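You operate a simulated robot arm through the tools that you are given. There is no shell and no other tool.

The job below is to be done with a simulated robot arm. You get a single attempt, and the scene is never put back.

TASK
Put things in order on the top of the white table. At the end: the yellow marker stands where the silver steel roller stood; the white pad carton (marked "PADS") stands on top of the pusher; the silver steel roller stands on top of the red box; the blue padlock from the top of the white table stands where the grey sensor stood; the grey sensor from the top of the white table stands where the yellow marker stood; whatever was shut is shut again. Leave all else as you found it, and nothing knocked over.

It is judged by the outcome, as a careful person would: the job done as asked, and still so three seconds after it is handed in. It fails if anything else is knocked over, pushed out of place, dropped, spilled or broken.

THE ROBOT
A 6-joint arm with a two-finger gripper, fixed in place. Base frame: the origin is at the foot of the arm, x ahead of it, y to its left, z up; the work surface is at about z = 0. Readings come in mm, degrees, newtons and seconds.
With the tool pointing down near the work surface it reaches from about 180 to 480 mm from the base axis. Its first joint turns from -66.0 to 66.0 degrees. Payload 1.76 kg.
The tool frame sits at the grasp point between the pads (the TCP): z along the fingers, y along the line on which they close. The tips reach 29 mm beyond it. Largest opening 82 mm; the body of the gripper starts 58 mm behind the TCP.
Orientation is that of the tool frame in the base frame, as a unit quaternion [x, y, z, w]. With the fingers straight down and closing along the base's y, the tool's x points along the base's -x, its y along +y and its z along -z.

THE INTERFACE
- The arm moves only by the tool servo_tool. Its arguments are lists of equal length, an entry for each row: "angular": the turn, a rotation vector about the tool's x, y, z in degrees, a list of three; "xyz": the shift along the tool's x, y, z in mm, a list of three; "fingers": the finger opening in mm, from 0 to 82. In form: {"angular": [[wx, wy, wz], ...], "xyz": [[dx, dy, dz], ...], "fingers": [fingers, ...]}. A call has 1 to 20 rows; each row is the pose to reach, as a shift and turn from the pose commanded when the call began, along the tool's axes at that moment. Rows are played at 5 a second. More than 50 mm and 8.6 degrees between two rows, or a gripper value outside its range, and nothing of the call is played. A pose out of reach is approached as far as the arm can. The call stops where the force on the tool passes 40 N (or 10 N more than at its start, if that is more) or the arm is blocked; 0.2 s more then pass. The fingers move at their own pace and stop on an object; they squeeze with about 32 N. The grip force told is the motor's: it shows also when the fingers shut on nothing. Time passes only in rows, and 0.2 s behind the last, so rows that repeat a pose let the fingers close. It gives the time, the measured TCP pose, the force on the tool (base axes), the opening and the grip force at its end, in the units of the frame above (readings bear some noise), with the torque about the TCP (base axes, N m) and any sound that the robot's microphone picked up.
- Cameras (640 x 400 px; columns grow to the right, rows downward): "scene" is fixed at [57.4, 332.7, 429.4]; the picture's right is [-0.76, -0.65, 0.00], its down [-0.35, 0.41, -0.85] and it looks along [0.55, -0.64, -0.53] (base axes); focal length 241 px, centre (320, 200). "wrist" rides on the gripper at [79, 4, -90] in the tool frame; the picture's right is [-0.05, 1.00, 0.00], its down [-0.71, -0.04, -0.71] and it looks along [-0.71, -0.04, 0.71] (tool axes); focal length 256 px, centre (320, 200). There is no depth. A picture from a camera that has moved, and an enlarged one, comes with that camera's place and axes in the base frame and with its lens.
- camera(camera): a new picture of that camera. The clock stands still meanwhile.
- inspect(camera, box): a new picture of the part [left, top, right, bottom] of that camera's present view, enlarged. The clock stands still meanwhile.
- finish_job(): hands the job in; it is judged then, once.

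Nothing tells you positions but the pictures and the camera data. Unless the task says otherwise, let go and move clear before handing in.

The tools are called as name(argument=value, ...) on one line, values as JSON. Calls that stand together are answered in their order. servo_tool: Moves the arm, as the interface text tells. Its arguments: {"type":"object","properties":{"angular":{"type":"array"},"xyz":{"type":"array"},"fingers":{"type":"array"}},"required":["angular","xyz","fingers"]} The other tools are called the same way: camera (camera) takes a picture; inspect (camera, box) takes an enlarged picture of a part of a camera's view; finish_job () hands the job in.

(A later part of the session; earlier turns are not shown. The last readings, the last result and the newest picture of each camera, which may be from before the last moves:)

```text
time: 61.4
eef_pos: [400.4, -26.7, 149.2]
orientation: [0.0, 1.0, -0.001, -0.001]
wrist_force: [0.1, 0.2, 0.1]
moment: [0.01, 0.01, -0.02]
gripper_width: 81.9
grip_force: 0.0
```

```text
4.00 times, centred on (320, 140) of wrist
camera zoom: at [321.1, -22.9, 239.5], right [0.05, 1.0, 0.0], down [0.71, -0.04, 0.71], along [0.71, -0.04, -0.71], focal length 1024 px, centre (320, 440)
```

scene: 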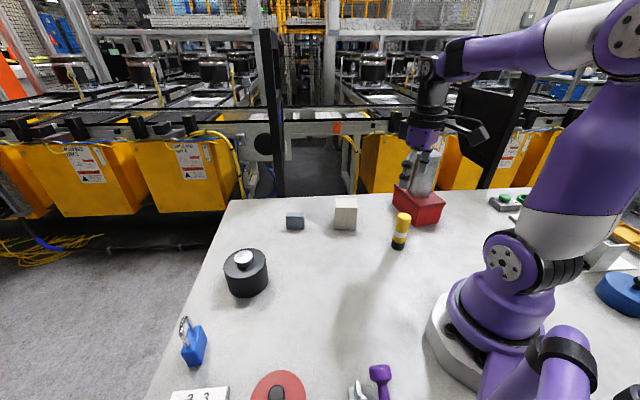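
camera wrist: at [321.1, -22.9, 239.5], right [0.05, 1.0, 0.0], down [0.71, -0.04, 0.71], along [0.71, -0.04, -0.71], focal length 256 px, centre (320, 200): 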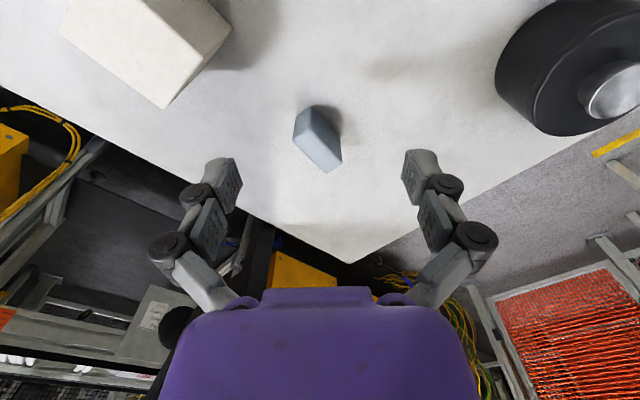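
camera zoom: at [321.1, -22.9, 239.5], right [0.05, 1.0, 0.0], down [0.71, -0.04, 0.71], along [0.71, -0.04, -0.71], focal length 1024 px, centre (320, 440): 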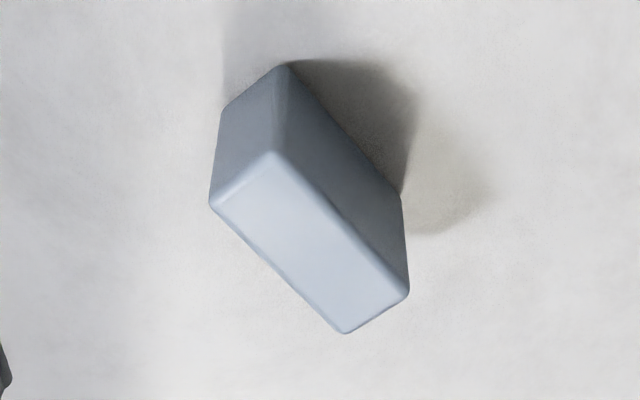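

Sensor centre is (455.8, -32), 41 mm tall, long axis 36°. I go above it and turn the fingers to close across its thin side.

servo_tool(angular=[[0, 0, -7.2], [0, 0, -14.4], [0, 0, -21.6], [0, 0, -28.8], [0, 0, -36], [0, 0, -36]], xyz=[[-11, -1, 0], [-22, -2, 0], [-33, -3, 10], [-44, -4, 20], [-55.7, -5.1, 30], [-55.7, -5.1, 30]], fingers=[82, 82, 82, 82, 70, 60])

camera(camera="wrist")

inspect(camera="wrist", box=[270, 40, 370, 140])

```text
time: 62.8
eef_pos: [455.4, -32.9, 117.9]
orientation: [-0.31, 0.951, -0.002, -0.001]
wrist_force: [0.0, 1.0, -0.1]
moment: [0.0, -0.01, 0.0]
gripper_width: 60.1
grip_force: 0.1
```

```text
taken
camera wrist: at [388.8, -77.0, 209.9], right [-0.55, 0.84, 0.0], down [0.59, 0.39, 0.71], along [0.59, 0.38, -0.71], focal length 256 px, centre (320, 200)
```

wrist: 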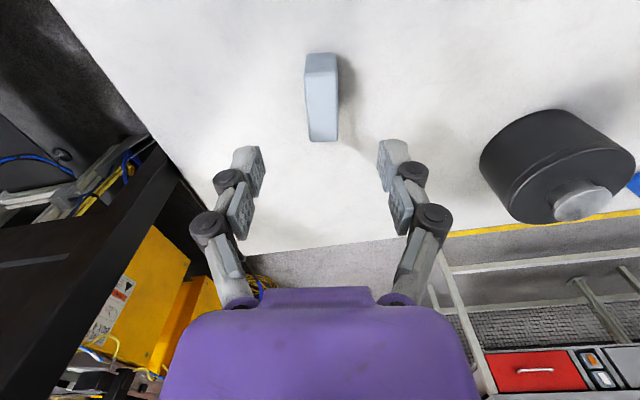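

```text
4.00 times, centred on (320, 90) of wrist
camera zoom: at [388.8, -77.0, 209.9], right [-0.55, 0.84, 0.0], down [0.59, 0.39, 0.71], along [0.59, 0.38, -0.71], focal length 1024 px, centre (320, 640)
```

zoom: 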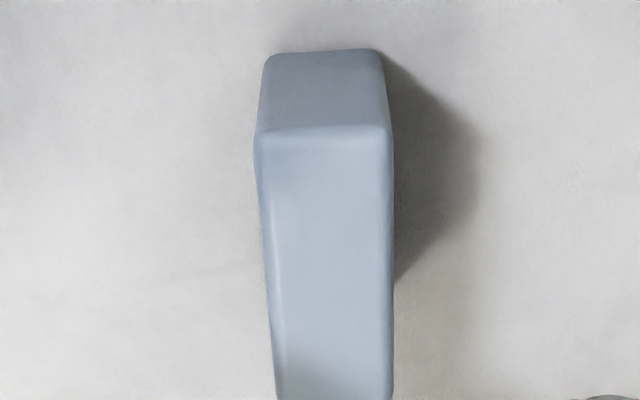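

Aligned; a 1.4 mm sideways correction and then down around the sensor.

servo_tool(angular=[[0, 0, 0], [0, 0, 0], [0, 0, 0], [0, 0, 0], [0, 0, 0], [0, 0, 0]], xyz=[[0.5, 1.4, 15], [0.5, 1.4, 32], [0.5, 1.4, 49], [0.5, 1.4, 66], [0.5, 1.4, 80], [0.5, 1.4, 85]], fingers=[60, 60, 60, 60, 60, 60])

camera(camera="wrist")

inspect(camera="scene", box=[250, 150, 350, 250])

```text
time: 64.2
eef_pos: [455.6, -32.2, 33.4]
orientation: [-0.309, 0.951, -0.002, -0.001]
wrist_force: [-0.5, -0.2, -0.5]
moment: [0.0, -0.04, -0.02]
gripper_width: 60.1
grip_force: 0.0
```

```text
taken
camera wrist: at [387.2, -75.9, 124.7], right [-0.54, 0.84, 0.0], down [0.59, 0.39, 0.71], along [0.59, 0.38, -0.71], focal length 256 px, centre (320, 200)
```

wrist: 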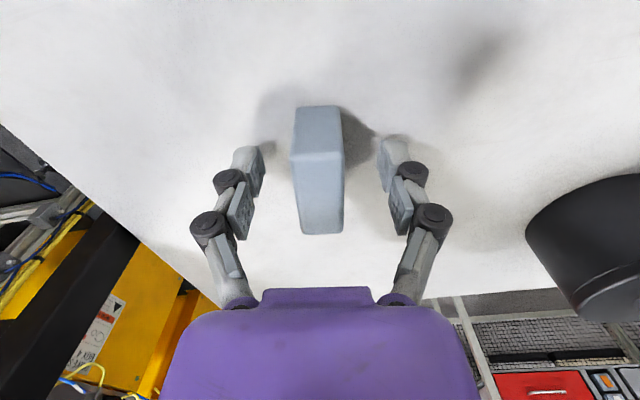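

```text
4.00 times, centred on (300, 200) of scene
camera zoom: at [57.4, 332.7, 429.4], right [-0.76, -0.65, 0.0], down [-0.35, 0.41, -0.85], along [0.55, -0.64, -0.53], focal length 964 px, centre (400, 200)
```

zoom: 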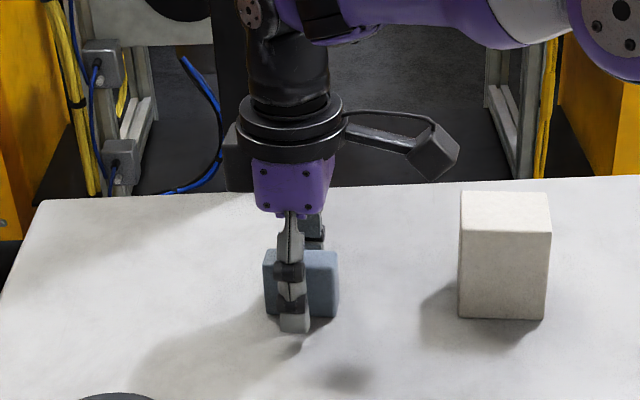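

servo_tool(angular=[[0, 0, 0], [0, 0, 0], [0, 0, 0], [0, 0, 0], [0, 0, 0]], xyz=[[0, 0, 0], [0, 0, 0], [0, 0, 0], [0, 0, 0], [0, 0, 0]], fingers=[45, 32, 24, 10, 10])

camera(camera="wrist")

```text
time: 65.4
eef_pos: [454.7, -32.5, 34.1]
orientation: [-0.309, 0.951, -0.001, 0.0]
wrist_force: [0.2, -0.1, -0.2]
moment: [-0.01, -0.03, 0.04]
gripper_width: 20.8
grip_force: 32.2
```

```text
taken
camera wrist: at [387.3, -75.9, 124.9], right [-0.54, 0.84, 0.0], down [0.59, 0.39, 0.71], along [0.59, 0.38, -0.71], focal length 256 px, centre (320, 200)
```

wrist: 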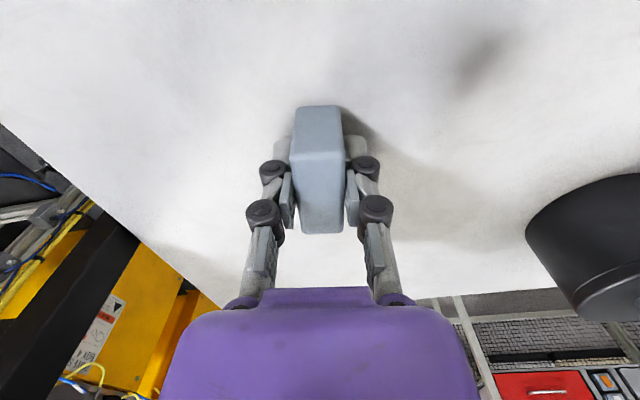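

Sensor gripped (20.8 mm). I lift and carry it toward the marker's old spot at (242.6, 209.3), turning the fingers away from the red turntable.

servo_tool(angular=[[0, 0, 0], [0, 0, 0], [0, 0, 0], [0, 0, 0], [0, 0, 4], [0, 0, 8], [0, 0, 12], [0, 0, 16], [0, 0, 20], [0, 0, 24], [0, 0, 28], [0, 0, 32], [0, 0, 36], [0, 0, 36]], xyz=[[0, 0, -10], [0, 0, -35], [0, 0, -65], [0, 0, -100], [3.4, 35.7, -100], [6.7, 71.3, -100], [10.1, 107, -100], [13.4, 142.7, -100], [16.8, 178.3, -100], [20.1, 214, -100], [23.5, 249.7, -100], [26.8, 285.3, -100], [30.2, 321, -100], [30.2, 321, -100]], fingers=[10, 10, 10, 10, 10, 10, 10, 10, 10, 10, 10, 10, 10, 10])

camera(camera="wrist")

camera(camera="scene")

```text
time: 68.4
eef_pos: [240.3, 212.1, 134.6]
orientation: [0.001, 1.0, -0.001, -0.001]
wrist_force: [-0.2, -0.1, -1.0]
moment: [0.01, 0.03, 0.0]
gripper_width: 21.1
grip_force: 32.0
```

```text
taken
camera wrist: at [160.3, 214.8, 224.3], right [0.05, 1.0, 0.0], down [0.71, -0.04, 0.71], along [0.71, -0.04, -0.71], focal length 256 px, centre (320, 200)
```

wrist: 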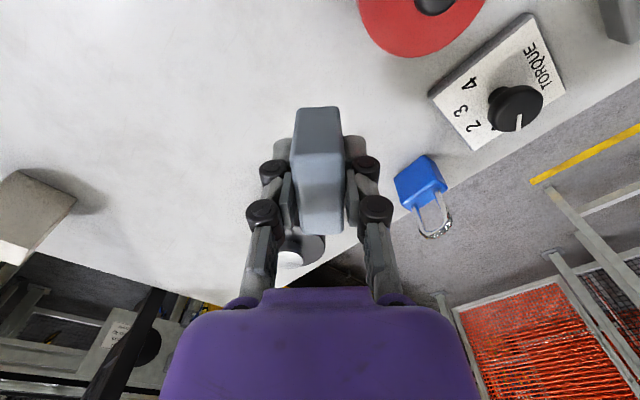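

```text
taken
```

scene: 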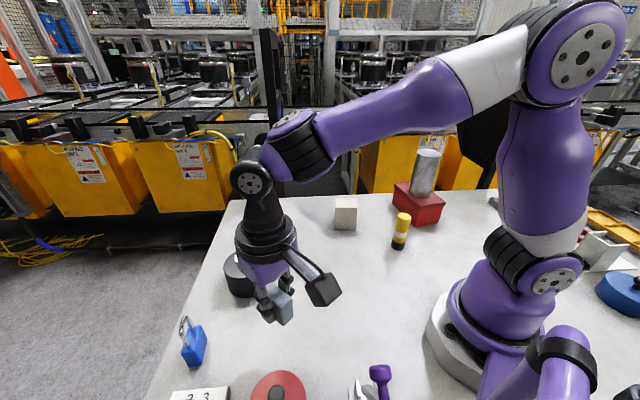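

servo_tool(angular=[[0, 0, 0], [0, 0, 0], [0, 0, 0], [0, 0, 0], [0, 0, 0], [0, 0, 0], [0, 0, 0]], xyz=[[-1.1, -1.5, 10], [-1.1, -1.5, 32], [-1.1, -1.5, 54], [-1.1, -1.5, 76], [-1.1, -1.5, 90], [-1.1, -1.5, 96], [-1.1, -1.5, 98]], fingers=[10, 10, 10, 10, 10, 10, 10])

servo_tool(angular=[[0, 0, 0], [0, 0, 0]], xyz=[[0, 0, 0.6], [0, 0, 1.2]], fingers=[10, 10])

inspect(camera="scene", box=[220, 260, 340, 380])

```text
time: 70.0
eef_pos: [242.9, 207.7, 36.1]
orientation: [0.0, 1.0, -0.001, -0.001]
wrist_force: [0.5, 0.0, -0.4]
moment: [-0.01, 0.02, 0.0]
gripper_width: 20.9
grip_force: 32.3
```

```text
time: 70.6
eef_pos: [242.8, 208.2, 33.9]
orientation: [0.0, 1.0, -0.001, 0.0]
wrist_force: [0.2, 0.1, 0.1]
moment: [0.0, 0.01, 0.0]
gripper_width: 20.6
grip_force: 32.2
```

```text
3.33 times, centred on (280, 320) of scene
camera zoom: at [57.4, 332.7, 429.4], right [-0.76, -0.65, 0.0], down [-0.35, 0.41, -0.85], along [0.55, -0.64, -0.53], focal length 803 px, centre (453, -200)
```

zoom: 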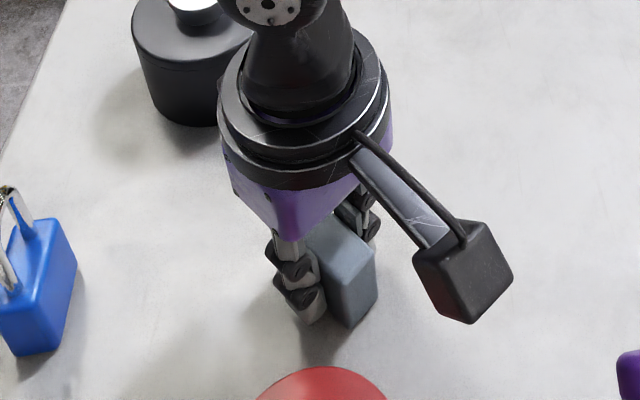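

servo_tool(angular=[[0, 0, 0], [0, 0, 0]], xyz=[[0, 0, 0.4], [0, 0, 0.8]], fingers=[10, 10])

camera(camera="wrist")

```text
time: 71.2
eef_pos: [243.2, 208.0, 33.2]
orientation: [0.0, 1.0, -0.001, -0.001]
wrist_force: [0.5, 0.0, -0.9]
moment: [0.02, 0.03, 0.04]
gripper_width: 21.2
grip_force: 31.8
```

```text
taken
camera wrist: at [162.6, 212.1, 124.8], right [0.05, 1.0, 0.0], down [0.71, -0.04, 0.71], along [0.71, -0.04, -0.71], focal length 256 px, centre (320, 200)
```

wrist: 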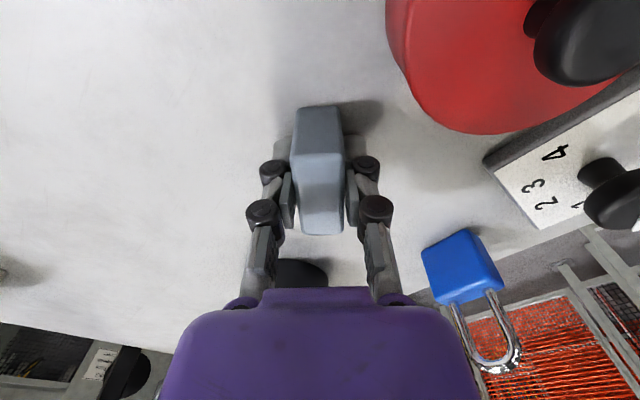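

servo_tool(angular=[[0, 0, 0], [0, 0, 0]], xyz=[[0, 0, 0.4], [0, 0, 0.8]], fingers=[10, 10])

```text
time: 71.8
eef_pos: [242.5, 208.4, 33.7]
orientation: [-0.001, 1.0, -0.001, 0.0]
wrist_force: [-7.3, -3.9, 25.3]
moment: [-0.13, 0.22, 0.0]
gripper_width: 21.0
grip_force: 32.0
```

Contact with the table. I relax slightly, open part-way to release, then rise straight up.

servo_tool(angular=[[0, 0, 0], [0, 0, 0], [0, 0, 0], [0, 0, 0], [0, 0, 0]], xyz=[[0, 0, -0.7], [0, 0, -0.7], [0, 0, -0.7], [0, 0, -0.7], [0, 0, -0.7]], fingers=[21, 26, 36, 46, 46])

servo_tool(angular=[[0, 0, 0], [0, 0, 0], [0, 0, 0], [0, 0, 0], [0, 0, 0]], xyz=[[0, 0, -10], [0, 0, -35], [0, 0, -70], [0, 0, -105], [0, 0, -140]], fingers=[46, 46, 46, 60, 60])

camera(camera="wrist")

camera(camera="scene")

```text
time: 73.0
eef_pos: [243.8, 207.4, 34.0]
orientation: [0.0, 1.0, -0.002, -0.001]
wrist_force: [1.1, 0.0, -0.8]
moment: [-0.03, -0.02, -0.02]
gripper_width: 46.1
grip_force: 0.0
```

```text
time: 74.2
eef_pos: [242.7, 208.0, 173.9]
orientation: [0.001, 1.0, -0.002, -0.001]
wrist_force: [-0.3, -0.4, 0.2]
moment: [0.02, 0.0, -0.01]
gripper_width: 60.1
grip_force: 0.0
```

```text
taken
camera wrist: at [162.0, 211.9, 264.9], right [0.05, 1.0, 0.0], down [0.71, -0.04, 0.71], along [0.7, -0.04, -0.71], focal length 256 px, centre (320, 200)
```

wrist: 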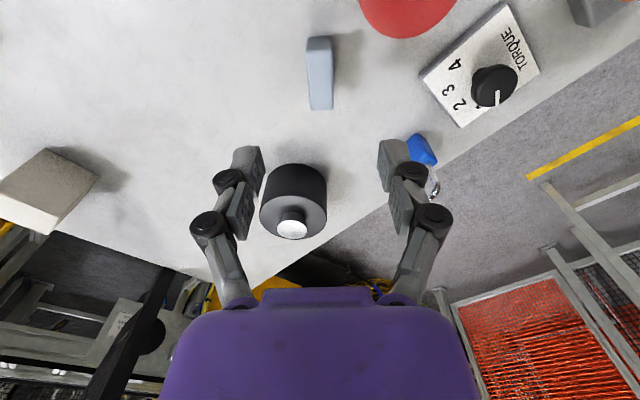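

```text
taken
```

scene: 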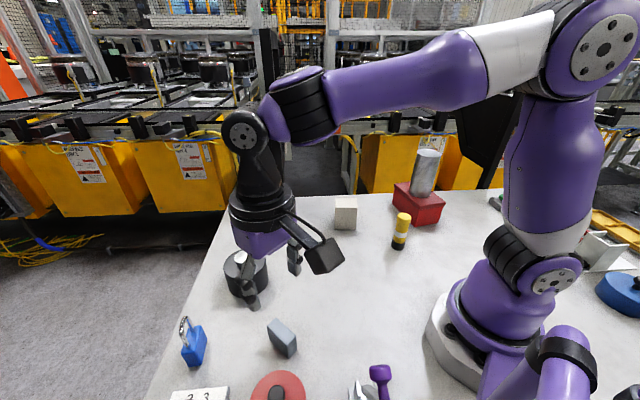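

Sensor stands at the marker's old spot. Next the blue padlock near (343, 309); I move to view it closely.

servo_tool(angular=[[0, 0, -7.5], [0, 0, -15], [0, 0, -22.5], [0, 0, -30], [0, 0, -37.5], [0, 0, -45]], xyz=[[-9, 10, 0], [-18, 20, 5], [-27, 30, 10], [-36, 40, 15], [-46, 50, 20], [-56, 60, 25]], fingers=[60, 60, 60, 60, 60, 60])

camera(camera="wrist")

inspect(camera="wrist", box=[270, 80, 390, 200])

```text
time: 75.6
eef_pos: [300.7, 269.0, 149.4]
orientation: [-0.384, 0.923, 0.0, -0.001]
wrist_force: [0.4, -0.6, -0.5]
moment: [-0.03, 0.0, 0.01]
gripper_width: 59.9
grip_force: 0.1
```

```text
taken
camera wrist: at [239.2, 215.3, 239.7], right [-0.67, 0.74, 0.0], down [0.53, 0.48, 0.71], along [0.52, 0.47, -0.71], focal length 256 px, centre (320, 200)
```

wrist: 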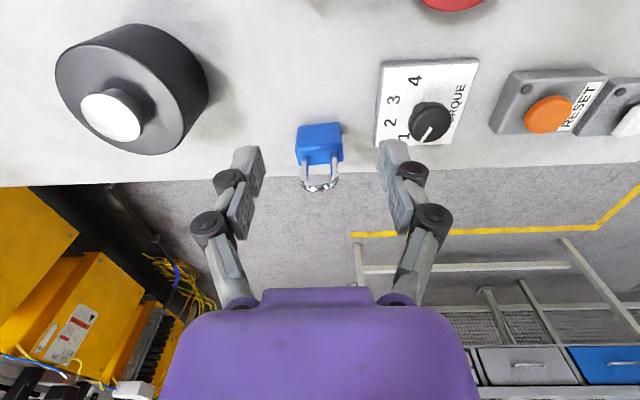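

```text
3.33 times, centred on (330, 140) of wrist
camera zoom: at [239.2, 215.3, 239.7], right [-0.67, 0.74, 0.0], down [0.53, 0.48, 0.71], along [0.52, 0.47, -0.71], focal length 853 px, centre (287, 400)
```

zoom: 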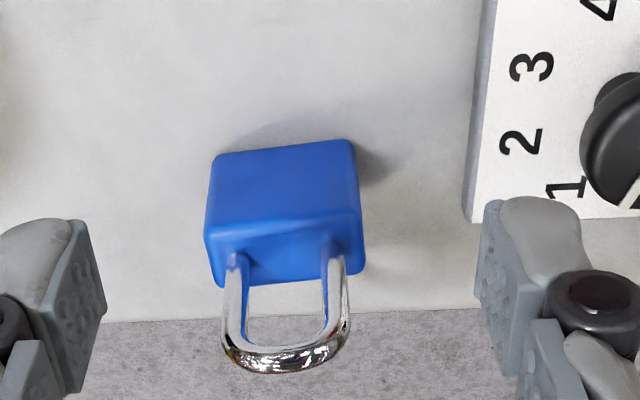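

Padlock: body 43 × 20 mm, 41 mm tall, shackle top at ~86 mm, centre (343.5, 309). I move above it aligned with its width.

servo_tool(angular=[[0, 0, -1.8], [0, 0, -3.6], [0, 0, -3.6], [0, 0, -3.6]], xyz=[[-20, -1.3, 0], [-40, -2.6, 0], [-60.9, -4, 5], [-60.9, -4, 17]], fingers=[62, 62, 62, 62])

camera(camera="wrist")

inspect(camera="wrist", box=[270, 40, 370, 140])

```text
time: 76.6
eef_pos: [344.3, 308.0, 130.7]
orientation: [-0.412, 0.911, -0.001, -0.001]
wrist_force: [0.4, -0.1, 0.9]
moment: [0.03, 0.02, 0.0]
gripper_width: 61.9
grip_force: 0.0
```

```text
taken
camera wrist: at [288.4, 251.2, 221.8], right [-0.71, 0.7, 0.0], down [0.5, 0.51, 0.7], along [0.49, 0.5, -0.71], focal length 256 px, centre (320, 200)
```

wrist: 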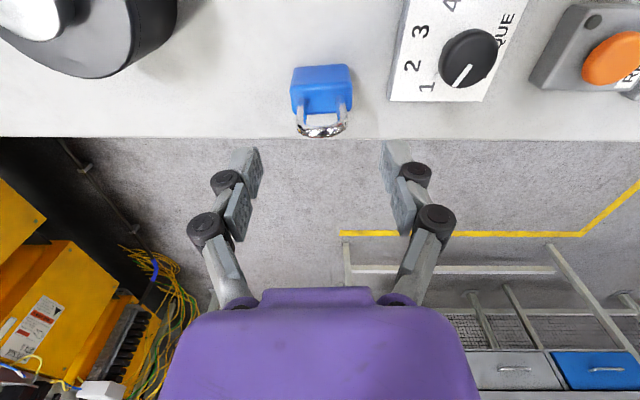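

```text
4.00 times, centred on (320, 90) of wrist
camera zoom: at [288.4, 251.2, 221.8], right [-0.71, 0.7, 0.0], down [0.5, 0.51, 0.7], along [0.49, 0.5, -0.71], focal length 1024 px, centre (320, 640)
```

zoom: 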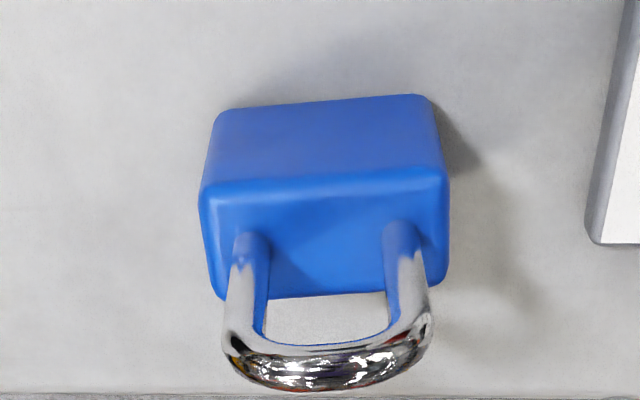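

Aligned. Descending around the padlock body to z ≈ 38.

servo_tool(angular=[[0, 0, 0], [0, 0, 0], [0, 0, 0], [0, 0, 0], [0, 0, 0], [0, 0, 0], [0, 0, 0]], xyz=[[0.2, 1.1, 10], [0.2, 1.1, 26], [0.2, 1.1, 42], [0.2, 1.1, 58], [0.2, 1.1, 74], [0.2, 1.1, 88], [0.2, 1.1, 93]], fingers=[62, 62, 62, 62, 62, 62, 62])

camera(camera="wrist")

inspect(camera="scene", box=[140, 260, 260, 390])

```text
time: 78.2
eef_pos: [343.0, 309.8, 38.6]
orientation: [-0.411, 0.911, 0.0, -0.001]
wrist_force: [-0.2, 0.0, 0.0]
moment: [0.05, 0.03, 0.01]
gripper_width: 62.0
grip_force: 0.2
```

```text
taken
camera wrist: at [286.8, 252.2, 129.3], right [-0.71, 0.7, 0.0], down [0.5, 0.51, 0.71], along [0.49, 0.5, -0.71], focal length 256 px, centre (320, 200)
```

wrist: 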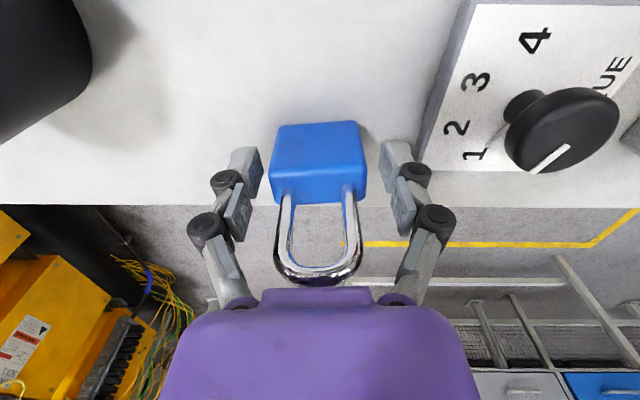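

```text
3.08 times, centred on (200, 325) of scene
camera zoom: at [57.4, 332.7, 429.4], right [-0.76, -0.65, 0.0], down [-0.35, 0.41, -0.85], along [0.55, -0.64, -0.53], focal length 741 px, centre (689, -185)
```

zoom: 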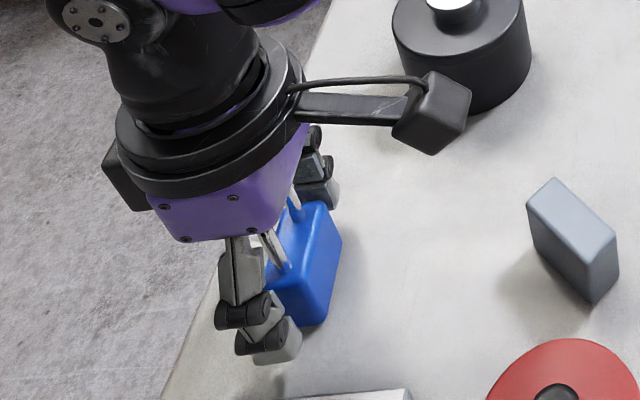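

servo_tool(angular=[[0, 0, 0], [0, 0, 0], [0, 0, 0], [0, 0, 0], [0, 0, 0]], xyz=[[0, 0, 0], [0, 0, 0], [0, 0, 0], [0, 0, 0], [0, 0, 0]], fingers=[54, 47, 35, 30, 30])

camera(camera="wrist")

```text
time: 79.4
eef_pos: [343.7, 308.5, 37.9]
orientation: [-0.412, 0.911, -0.001, -0.001]
wrist_force: [-1.5, 0.0, 3.0]
moment: [-0.05, 0.02, 0.06]
gripper_width: 43.4
grip_force: 31.3
```

```text
taken
camera wrist: at [286.8, 252.2, 129.6], right [-0.71, 0.7, 0.0], down [0.5, 0.51, 0.71], along [0.49, 0.5, -0.71], focal length 256 px, centre (320, 200)
```

wrist: 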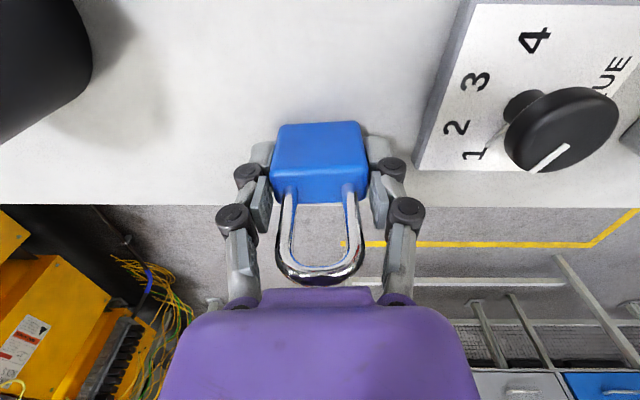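

Padlock gripped at 43.4 mm. I lift it high and carry it over to the sensor's old spot (455.8, -32).

servo_tool(angular=[[0, 0, 0], [0, 0, 0], [0, 0, 0], [0, 0, 0], [0, 0, 0], [0, 0, 4.9], [0, 0, 9.7], [0, 0, 14.6], [0, 0, 19.5], [0, 0, 24.3], [0, 0, 29.2], [0, 0, 34.1], [0, 0, 38.9], [0, 0, 43.8], [0, 0, 48.66], [0, 0, 48.66]], xyz=[[0, 0, -10], [0, 0, -40], [0, 0, -75], [0, 0, -110], [0, 0, -135], [18.1, -31, -135], [36.3, -62, -135], [54.4, -93, -135], [72.6, -124, -135], [90.7, -155, -135], [108.8, -185.9, -135], [127, -216.9, -135], [145.1, -247.9, -135], [163.3, -278.9, -135], [181.4, -309.9, -135], [181.4, -309.9, -135]], fingers=[30, 30, 30, 30, 30, 30, 30, 30, 30, 30, 30, 30, 30, 30, 30, 30])

camera(camera="wrist")

camera(camera="scene")

```text
time: 82.8
eef_pos: [453.8, -31.3, 172.2]
orientation: [0.002, 1.0, 0.0, 0.0]
wrist_force: [-0.5, -0.2, -1.5]
moment: [0.01, 0.03, 0.01]
gripper_width: 43.3
grip_force: 31.6
out of reach, approached as far as the arm can: row 5, 7, 8, 9, 10, 11, 12, 13, 14
```

```text
taken
camera wrist: at [373.9, -27.4, 263.5], right [0.06, 1.0, 0.0], down [0.71, -0.04, 0.71], along [0.71, -0.04, -0.71], focal length 256 px, centre (320, 200)
```

wrist: 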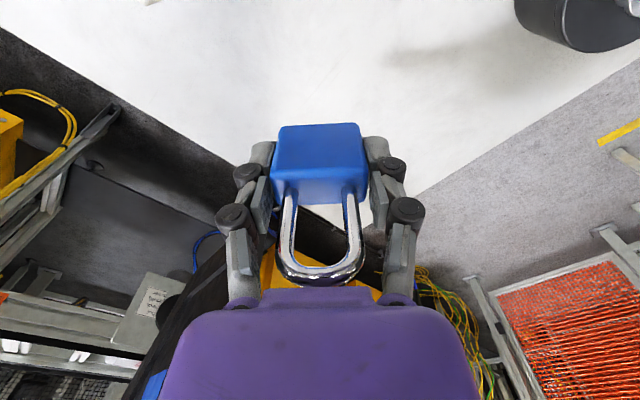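

```text
taken
```

scene: 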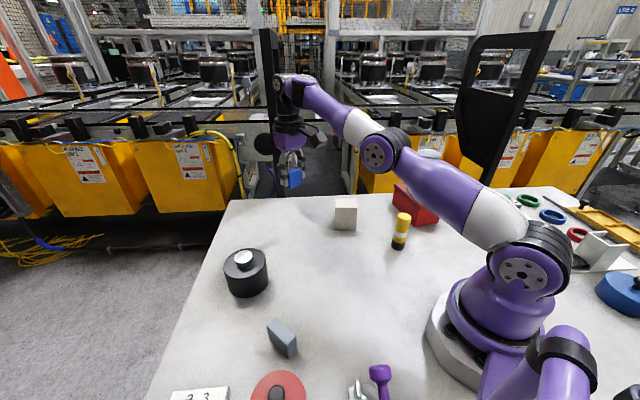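

Over the sensor's old spot. I lower partway and check position.

servo_tool(angular=[[0, 0, 0], [0, 0, 0], [0, 0, 0], [0, 0, 0], [0, 0, 0]], xyz=[[0, 0, 20], [0, 0, 45], [0, 0, 70], [0, 0, 95], [0, 0, 115]], fingers=[30, 30, 30, 30, 30])

camera(camera="wrist")

inspect(camera="scene", box=[250, 150, 350, 250])

```text
time: 84.0
eef_pos: [455.6, -33.2, 59.1]
orientation: [0.001, 1.0, -0.001, 0.001]
wrist_force: [-0.4, 0.3, -1.8]
moment: [-0.02, 0.0, -0.02]
gripper_width: 43.2
grip_force: 32.3
```

```text
taken
camera wrist: at [375.8, -28.0, 149.8], right [0.05, 1.0, 0.0], down [0.71, -0.04, 0.71], along [0.71, -0.04, -0.71], focal length 256 px, centre (320, 200)
```

wrist: 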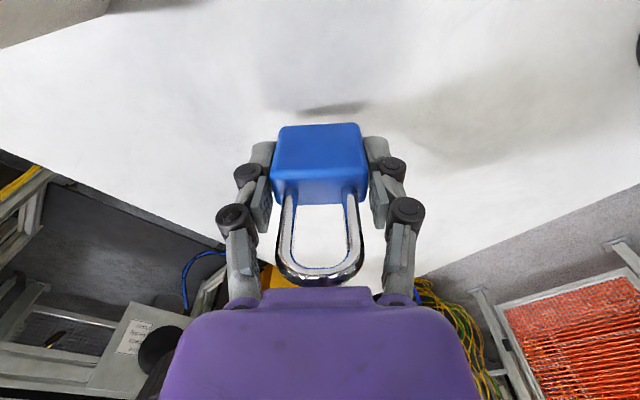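

```text
4.00 times, centred on (300, 200) of scene
camera zoom: at [57.4, 332.7, 429.4], right [-0.76, -0.65, 0.0], down [-0.35, 0.41, -0.85], along [0.55, -0.64, -0.53], focal length 964 px, centre (400, 200)
```

zoom: 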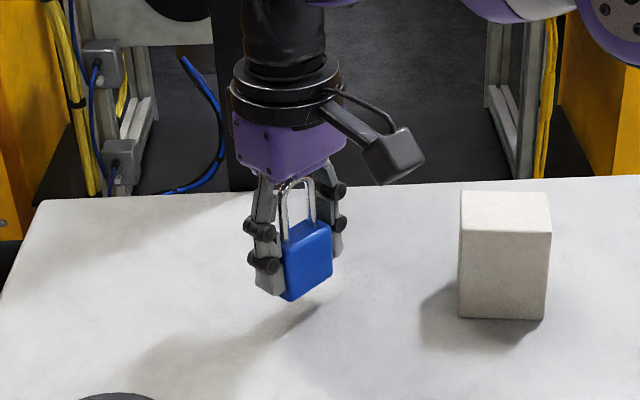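

servo_tool(angular=[[0, 0, 0], [0, 0, 0], [0, 0, 0], [0, 0, 0]], xyz=[[0, 0, 8], [0, 0, 15], [0, 0, 18], [0, 0, 19]], fingers=[30, 30, 30, 30])

servo_tool(angular=[[0, 0, 0], [0, 0, 0]], xyz=[[0, 0, 0.5], [0, 0, 1]], fingers=[30, 30])

camera(camera="wrist")

```text
time: 85.0
eef_pos: [455.9, -32.5, 40.0]
orientation: [0.001, 1.0, -0.001, 0.0]
wrist_force: [0.0, -0.2, -1.3]
moment: [-0.03, 0.01, 0.04]
gripper_width: 43.4
grip_force: 31.8
```

```text
time: 85.6
eef_pos: [456.0, -31.7, 39.8]
orientation: [0.001, 1.0, -0.001, 0.0]
wrist_force: [-0.6, 0.7, -0.7]
moment: [-0.03, 0.02, -0.02]
gripper_width: 43.1
grip_force: 32.1
```

```text
taken
camera wrist: at [376.1, -28.1, 129.9], right [0.05, 1.0, 0.0], down [0.71, -0.04, 0.71], along [0.71, -0.04, -0.71], focal length 256 px, centre (320, 200)
```

wrist: 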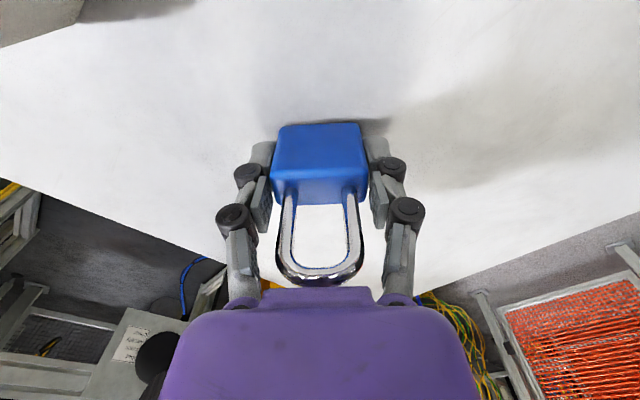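

servo_tool(angular=[[0, 0, 0], [0, 0, 0]], xyz=[[0, 0, 0.4], [0, 0, 0.8]], fingers=[30, 30])

```text
time: 86.2
eef_pos: [456.3, -32.0, 39.0]
orientation: [0.0, 1.0, -0.001, 0.0]
wrist_force: [-0.4, -0.5, 0.8]
moment: [0.01, 0.07, 0.01]
gripper_width: 43.4
grip_force: 32.0
```

Contact is just made (+0.8 N vs −1.5 N hanging). A hair lower, then release slowly and rise.

servo_tool(angular=[[0, 0, 0], [0, 0, 0], [0, 0, 0], [0, 0, 0], [0, 0, 0], [0, 0, 0]], xyz=[[0, 0, 0.3], [0, 0, 0.2], [0, 0, 0.2], [0, 0, 0.2], [0, 0, 0.2], [0, 0, 0.2]], fingers=[30, 43, 47, 55, 66, 66])

inspect(camera="scene", box=[250, 150, 350, 250])

camera(camera="wrist")

```text
time: 87.6
eef_pos: [456.9, -30.9, 37.9]
orientation: [0.001, 1.0, -0.001, -0.001]
wrist_force: [-0.4, 1.2, 0.6]
moment: [0.01, 0.03, -0.01]
gripper_width: 66.1
grip_force: 0.1
```

```text
4.00 times, centred on (300, 200) of scene
camera zoom: at [57.4, 332.7, 429.4], right [-0.76, -0.65, 0.0], down [-0.35, 0.41, -0.85], along [0.55, -0.64, -0.53], focal length 964 px, centre (400, 200)
```

zoom: 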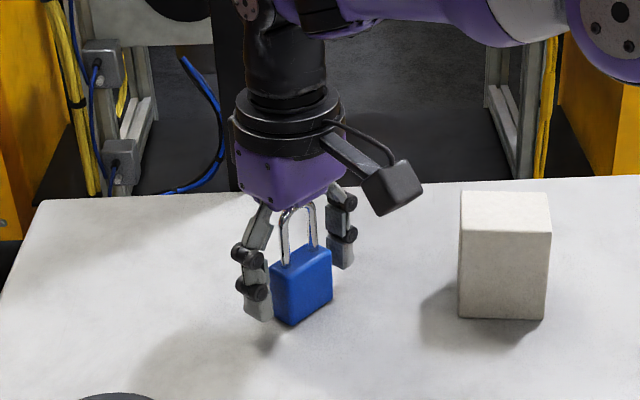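

```text
taken
camera wrist: at [376.2, -27.7, 129.0], right [0.05, 1.0, 0.0], down [0.71, -0.04, 0.71], along [0.71, -0.04, -0.71], focal length 256 px, centre (320, 200)
```

wrist: 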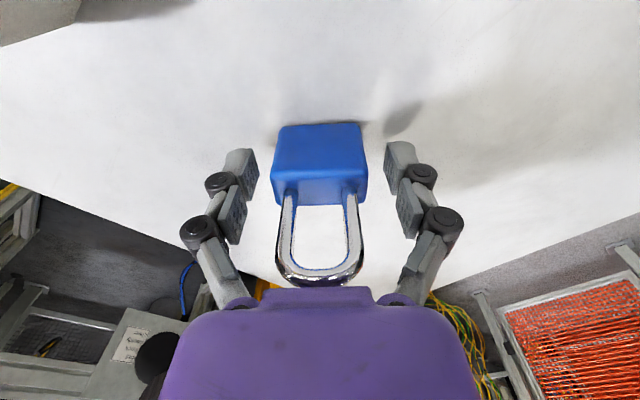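

The padlock stands at the sensor's old spot. Now the PADS carton, about 47 × 57 × 74 mm at (356, -130): I rise and move above it, with the fingers set to close across its 47 mm side.

servo_tool(angular=[[0, 0, 0], [0, 0, 0], [0, 0, 0], [0, 0, 0], [0, 0, -7.2], [0, 0, -14.5], [0, 0, -21.7], [0, 0, -29], [0, 0, -36.2], [0, 0, -36.2]], xyz=[[0, 0, -10], [0, 0, -35], [0, 0, -65], [0, 0, -95], [20, -20, -100], [40, -40, -105], [60, -60, -110], [80, -80, -111], [99, -98.8, -111], [99, -98.8, -111]], fingers=[66, 66, 66, 70, 76, 80, 80, 80, 80, 80])

camera(camera="wrist")

camera(camera="scene")

inspect(camera="wrist", box=[250, 20, 390, 160])

```text
time: 89.8
eef_pos: [356.2, -131.1, 150.7]
orientation: [-0.311, 0.951, -0.001, -0.001]
wrist_force: [0.5, 0.3, 1.2]
moment: [0.0, 0.0, 0.03]
gripper_width: 80.0
grip_force: 0.0
```

```text
taken
camera wrist: at [289.4, -174.4, 241.0], right [-0.55, 0.84, 0.0], down [0.59, 0.39, 0.71], along [0.59, 0.39, -0.71], focal length 256 px, centre (320, 200)
```

wrist: 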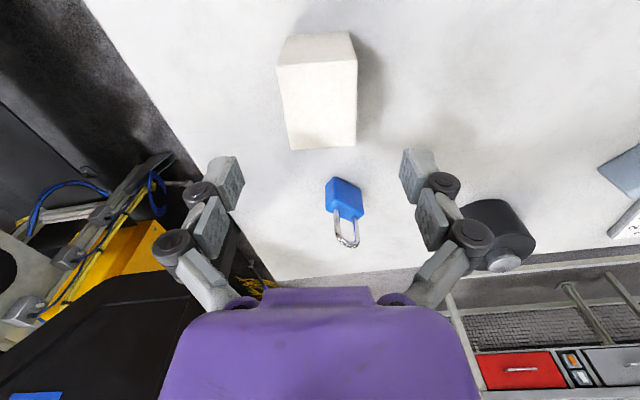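

```text
taken
```

scene: 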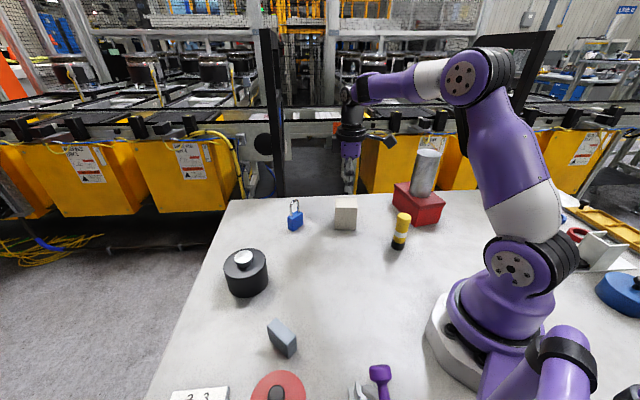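

```text
2.86 times, centred on (320, 90) of wrist
camera zoom: at [289.4, -174.4, 241.0], right [-0.55, 0.84, 0.0], down [0.59, 0.39, 0.71], along [0.59, 0.39, -0.71], focal length 731 px, centre (320, 514)
```

zoom: 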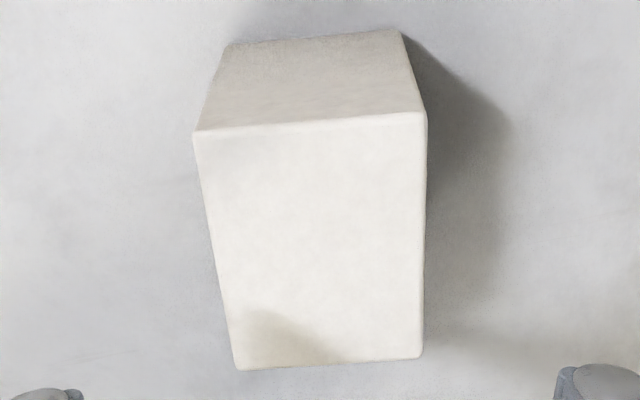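

Carton centre (356.4, -130), aligned at ~37.6°. Descending to grip at z ≈ 50.

servo_tool(angular=[[0, 0, -1.3], [0, 0, -1.3], [0, 0, -1.3], [0, 0, -1.3], [0, 0, -1.3], [0, 0, -1.3], [0, 0, -1.3]], xyz=[[-1.2, 0.1, 10], [-1.2, 0.1, 28], [-1.2, 0.1, 46], [-1.2, 0.1, 64], [-1.2, 0.1, 82], [-1.2, 0.1, 96], [-1.2, 0.1, 101]], fingers=[80, 80, 80, 80, 80, 80, 80])

camera(camera="wrist")

```text
time: 91.4
eef_pos: [358.1, -130.5, 48.1]
orientation: [-0.321, 0.947, -0.001, -0.001]
wrist_force: [1.2, 0.0, 0.1]
moment: [0.01, 0.05, -0.02]
gripper_width: 80.0
grip_force: 0.1
```

```text
taken
camera wrist: at [291.5, -174.9, 139.0], right [-0.56, 0.83, 0.0], down [0.58, 0.4, 0.71], along [0.58, 0.4, -0.71], focal length 256 px, centre (320, 200)
```

wrist: 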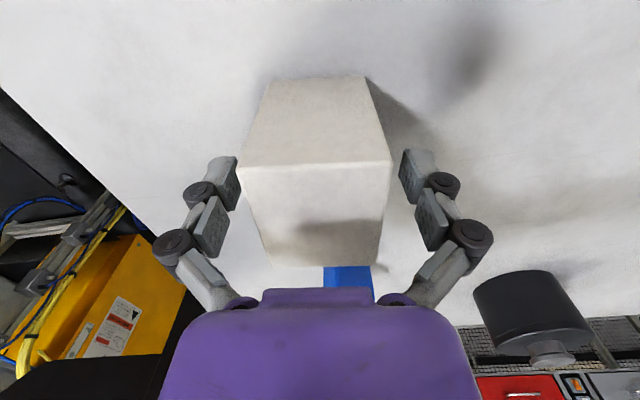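

servo_tool(angular=[[0, 0, 0], [0, 0, 0], [0, 0, 0], [0, 0, 0], [0, 0, 0]], xyz=[[0, 0, 0], [0, 0, 0], [0, 0, 0], [0, 0, 0], [0, 0, 0]], fingers=[66, 54, 42, 38, 38])

camera(camera="wrist")

```text
time: 92.6
eef_pos: [358.2, -129.6, 48.5]
orientation: [-0.321, 0.947, -0.001, 0.0]
wrist_force: [-0.2, 0.7, 3.8]
moment: [-0.02, -0.01, 0.03]
gripper_width: 49.8
grip_force: 32.2
```

```text
taken
camera wrist: at [291.5, -175.0, 139.4], right [-0.56, 0.83, 0.0], down [0.58, 0.4, 0.71], along [0.58, 0.4, -0.71], focal length 256 px, centre (320, 200)
```

wrist: 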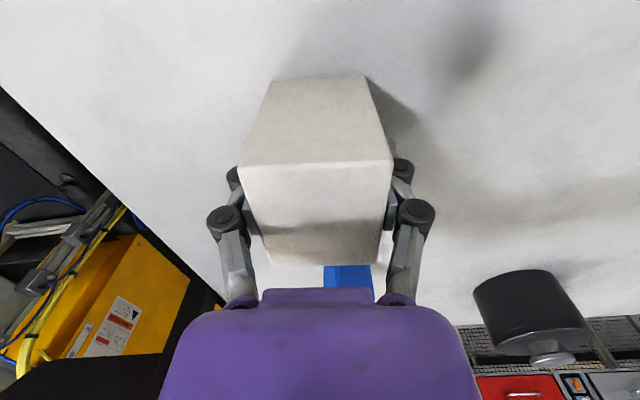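

Carton gripped at 49.8 mm. I lift it clear and move to a side viewpoint to fix the pusher's silver plunger position precisely.

servo_tool(angular=[[0, 0, 0], [0, 0, 0], [0, 0, 0], [0, 0, 0], [0, 0, 0], [0, 0, 6.24], [0, 0, 12.5], [0, 0, 18.7], [0, 0, 25], [0, 0, 31.2], [0, 0, 37.45], [0, 0, 37.45]], xyz=[[0, 0, -10], [0, 0, -40], [0, 0, -75], [0, 0, -110], [0, 0, -135], [-18.1, 28.2, -135], [-36.2, 56.3, -135], [-54.3, 84.5, -135], [-72.3, 112.7, -135], [-90.4, 140.8, -135], [-108.5, 169, -135], [-108.5, 169, -135]], fingers=[38, 38, 38, 38, 38, 38, 38, 38, 38, 38, 38, 38])

camera(camera="wrist")

camera(camera="scene")

```text
time: 95.2
eef_pos: [341.2, 71.6, 183.3]
orientation: [0.001, 1.0, -0.001, 0.0]
wrist_force: [-0.1, -0.3, -2.1]
moment: [0.0, -0.02, 0.01]
gripper_width: 49.4
grip_force: 32.0
```

```text
taken
camera wrist: at [261.5, 74.9, 274.3], right [0.05, 1.0, 0.0], down [0.71, -0.04, 0.71], along [0.71, -0.04, -0.71], focal length 256 px, centre (320, 200)
```

wrist: 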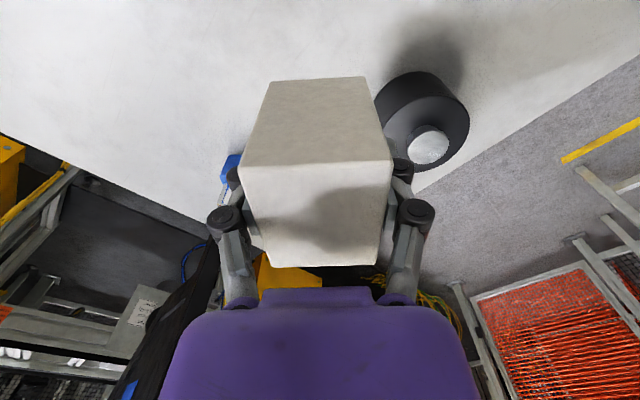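

```text
taken
```

scene: 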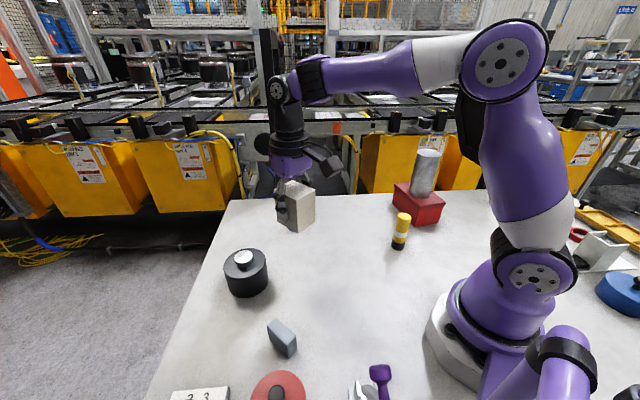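

inspect(camera="wrist", box=[370, 60, 480, 180])

inspect(camera="scene", box=[205, 230, 285, 310])

```text
3.33 times, centred on (425, 120) of wrist
camera zoom: at [261.5, 74.9, 274.3], right [0.05, 1.0, 0.0], down [0.71, -0.04, 0.71], along [0.71, -0.04, -0.71], focal length 853 px, centre (-30, 467)
```

zoom: 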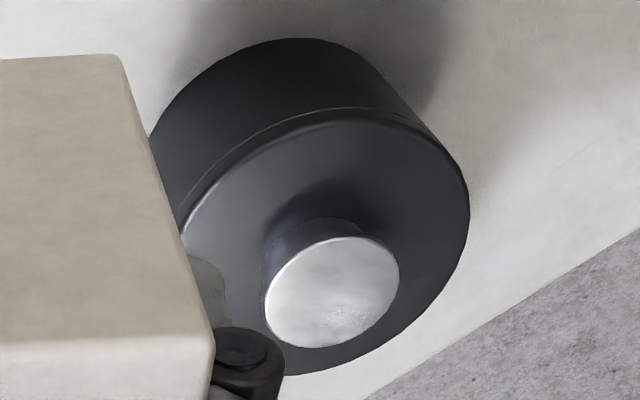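

```text
5.00 times, centred on (245, 270) of scene
camera zoom: at [57.4, 332.7, 429.4], right [-0.76, -0.65, 0.0], down [-0.35, 0.41, -0.85], along [0.55, -0.64, -0.53], focal length 1205 px, centre (695, -150)
```

zoom: 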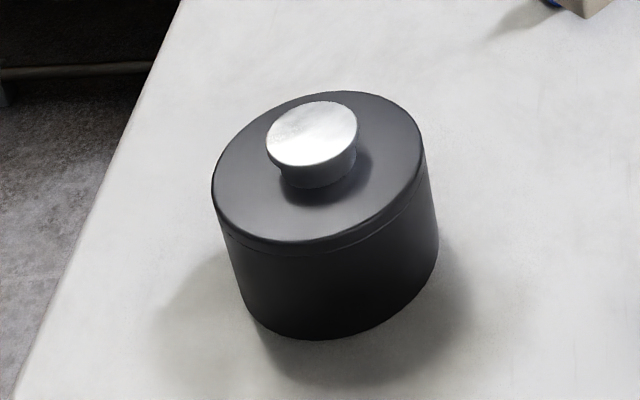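

The plunger top is at about (397.4, 166.6), z ≈ 76. I bring the carton above it at a safe height.

servo_tool(angular=[[0, 0, -5], [0, 0, -10], [0, 0, -15], [0, 0, -20], [0, 0, -20]], xyz=[[-14.2, 24, 5], [-28.4, 48, 10], [-42.6, 72, 18], [-56.9, 95.7, 26], [-56.9, 95.7, 30]], fingers=[38, 38, 38, 38, 38])

camera(camera="wrist")

inspect(camera="scene", box=[190, 190, 300, 310])

```text
time: 96.4
eef_pos: [398.9, 165.9, 151.8]
orientation: [-0.174, 0.985, -0.001, -0.001]
wrist_force: [-0.3, 0.6, -1.1]
moment: [-0.03, -0.02, 0.01]
gripper_width: 49.3
grip_force: 32.2
```

```text
taken
camera wrist: at [322.3, 143.0, 243.2], right [-0.29, 0.96, 0.0], down [0.68, 0.21, 0.71], along [0.68, 0.2, -0.71], focal length 256 px, centre (320, 200)
```

wrist: 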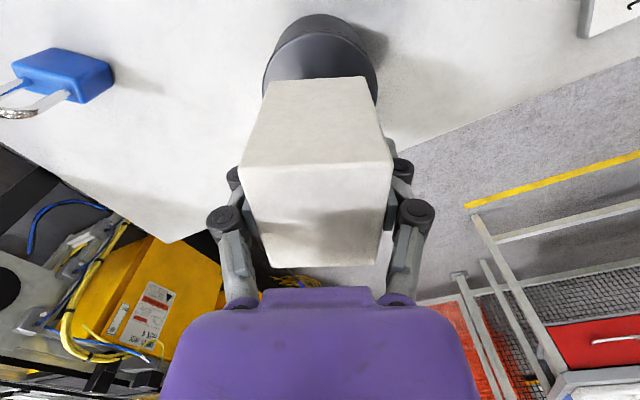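

```text
3.33 times, centred on (245, 250) of scene
camera zoom: at [57.4, 332.7, 429.4], right [-0.76, -0.65, 0.0], down [-0.35, 0.41, -0.85], along [0.55, -0.64, -0.53], focal length 803 px, centre (570, 33)
```

zoom: 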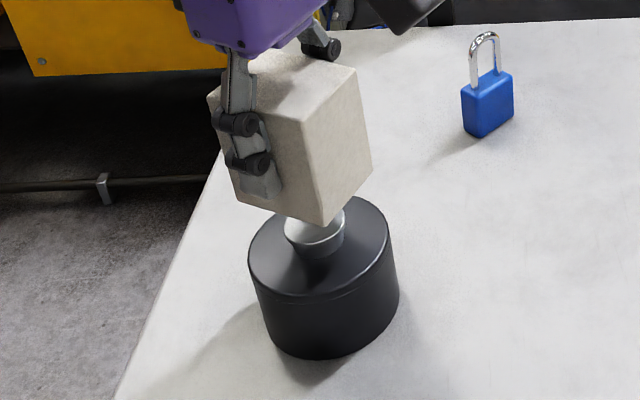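

Positioned right above the plunger. Lowering to a few mm above it, then checking from the scene camera.

servo_tool(angular=[[0, 0, 0], [0, 0, 0], [0, 0, 0], [0, 0, 0]], xyz=[[0, 0, 8], [0, 0, 15], [0, 0, 20], [0, 0, 21]], fingers=[38, 38, 38, 38])

camera(camera="wrist")

inspect(camera="scene", box=[190, 190, 300, 310])

```text
time: 97.4
eef_pos: [398.5, 166.3, 131.1]
orientation: [-0.174, 0.985, -0.001, -0.001]
wrist_force: [-0.3, 0.5, -1.6]
moment: [-0.04, -0.03, 0.0]
gripper_width: 49.4
grip_force: 32.0
```

```text
taken
camera wrist: at [321.8, 142.9, 221.9], right [-0.29, 0.96, 0.0], down [0.68, 0.21, 0.71], along [0.68, 0.2, -0.71], focal length 256 px, centre (320, 200)
```

wrist: 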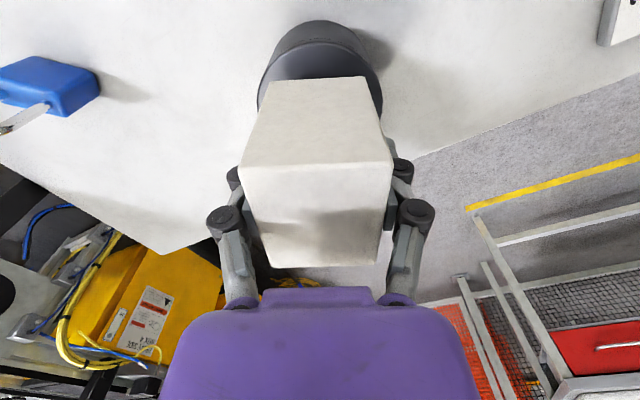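

```text
3.33 times, centred on (245, 250) of scene
camera zoom: at [57.4, 332.7, 429.4], right [-0.76, -0.65, 0.0], down [-0.35, 0.41, -0.85], along [0.55, -0.64, -0.53], focal length 803 px, centre (570, 33)
```

zoom: 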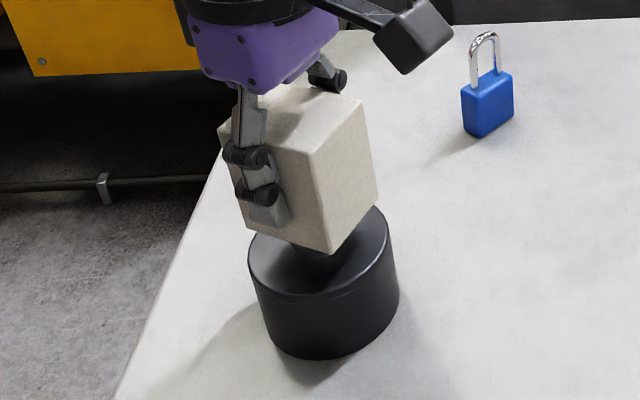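

servo_tool(angular=[[0, 0, 0], [0, 0, 0], [0, 0, 0]], xyz=[[0, 0, 1.5], [0, 0, 3], [0, 0, 3]], fingers=[38, 38, 38])

```text
time: 98.2
eef_pos: [398.7, 165.7, 128.9]
orientation: [-0.174, 0.985, -0.002, -0.001]
wrist_force: [-0.5, -0.1, -1.9]
moment: [0.0, 0.02, -0.01]
gripper_width: 49.6
grip_force: 32.2
```

servo_tool(angular=[[0, 0, 0], [0, 0, 0]], xyz=[[0, 0, 0.8], [0, 0, 1.6]], fingers=[38, 38])

servo_tool(angular=[[0, 0, 0], [0, 0, 0]], xyz=[[0, 0, 0.6], [0, 0, 1.2]], fingers=[38, 38])

inspect(camera="scene", box=[190, 190, 300, 310])

```text
time: 98.8
eef_pos: [398.4, 166.1, 126.5]
orientation: [-0.174, 0.985, -0.001, 0.0]
wrist_force: [0.2, 0.3, -1.8]
moment: [0.0, -0.01, 0.0]
gripper_width: 49.4
grip_force: 32.0
```

```text
time: 99.4
eef_pos: [398.3, 165.4, 126.5]
orientation: [-0.174, 0.985, -0.001, 0.0]
wrist_force: [0.7, -0.7, -1.8]
moment: [0.01, 0.03, 0.01]
gripper_width: 49.6
grip_force: 32.2
```

```text
3.33 times, centred on (245, 250) of scene
camera zoom: at [57.4, 332.7, 429.4], right [-0.76, -0.65, 0.0], down [-0.35, 0.41, -0.85], along [0.55, -0.64, -0.53], focal length 803 px, centre (570, 33)
```

zoom: 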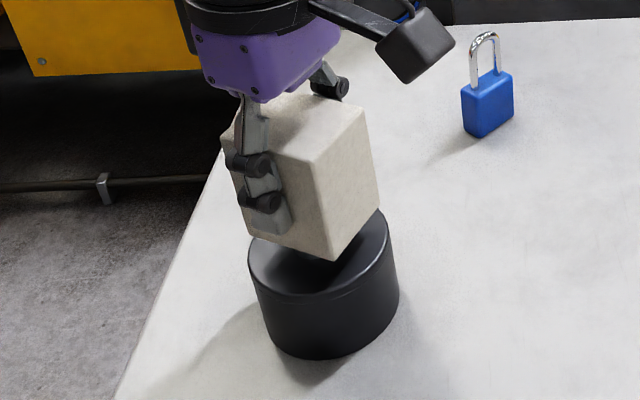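

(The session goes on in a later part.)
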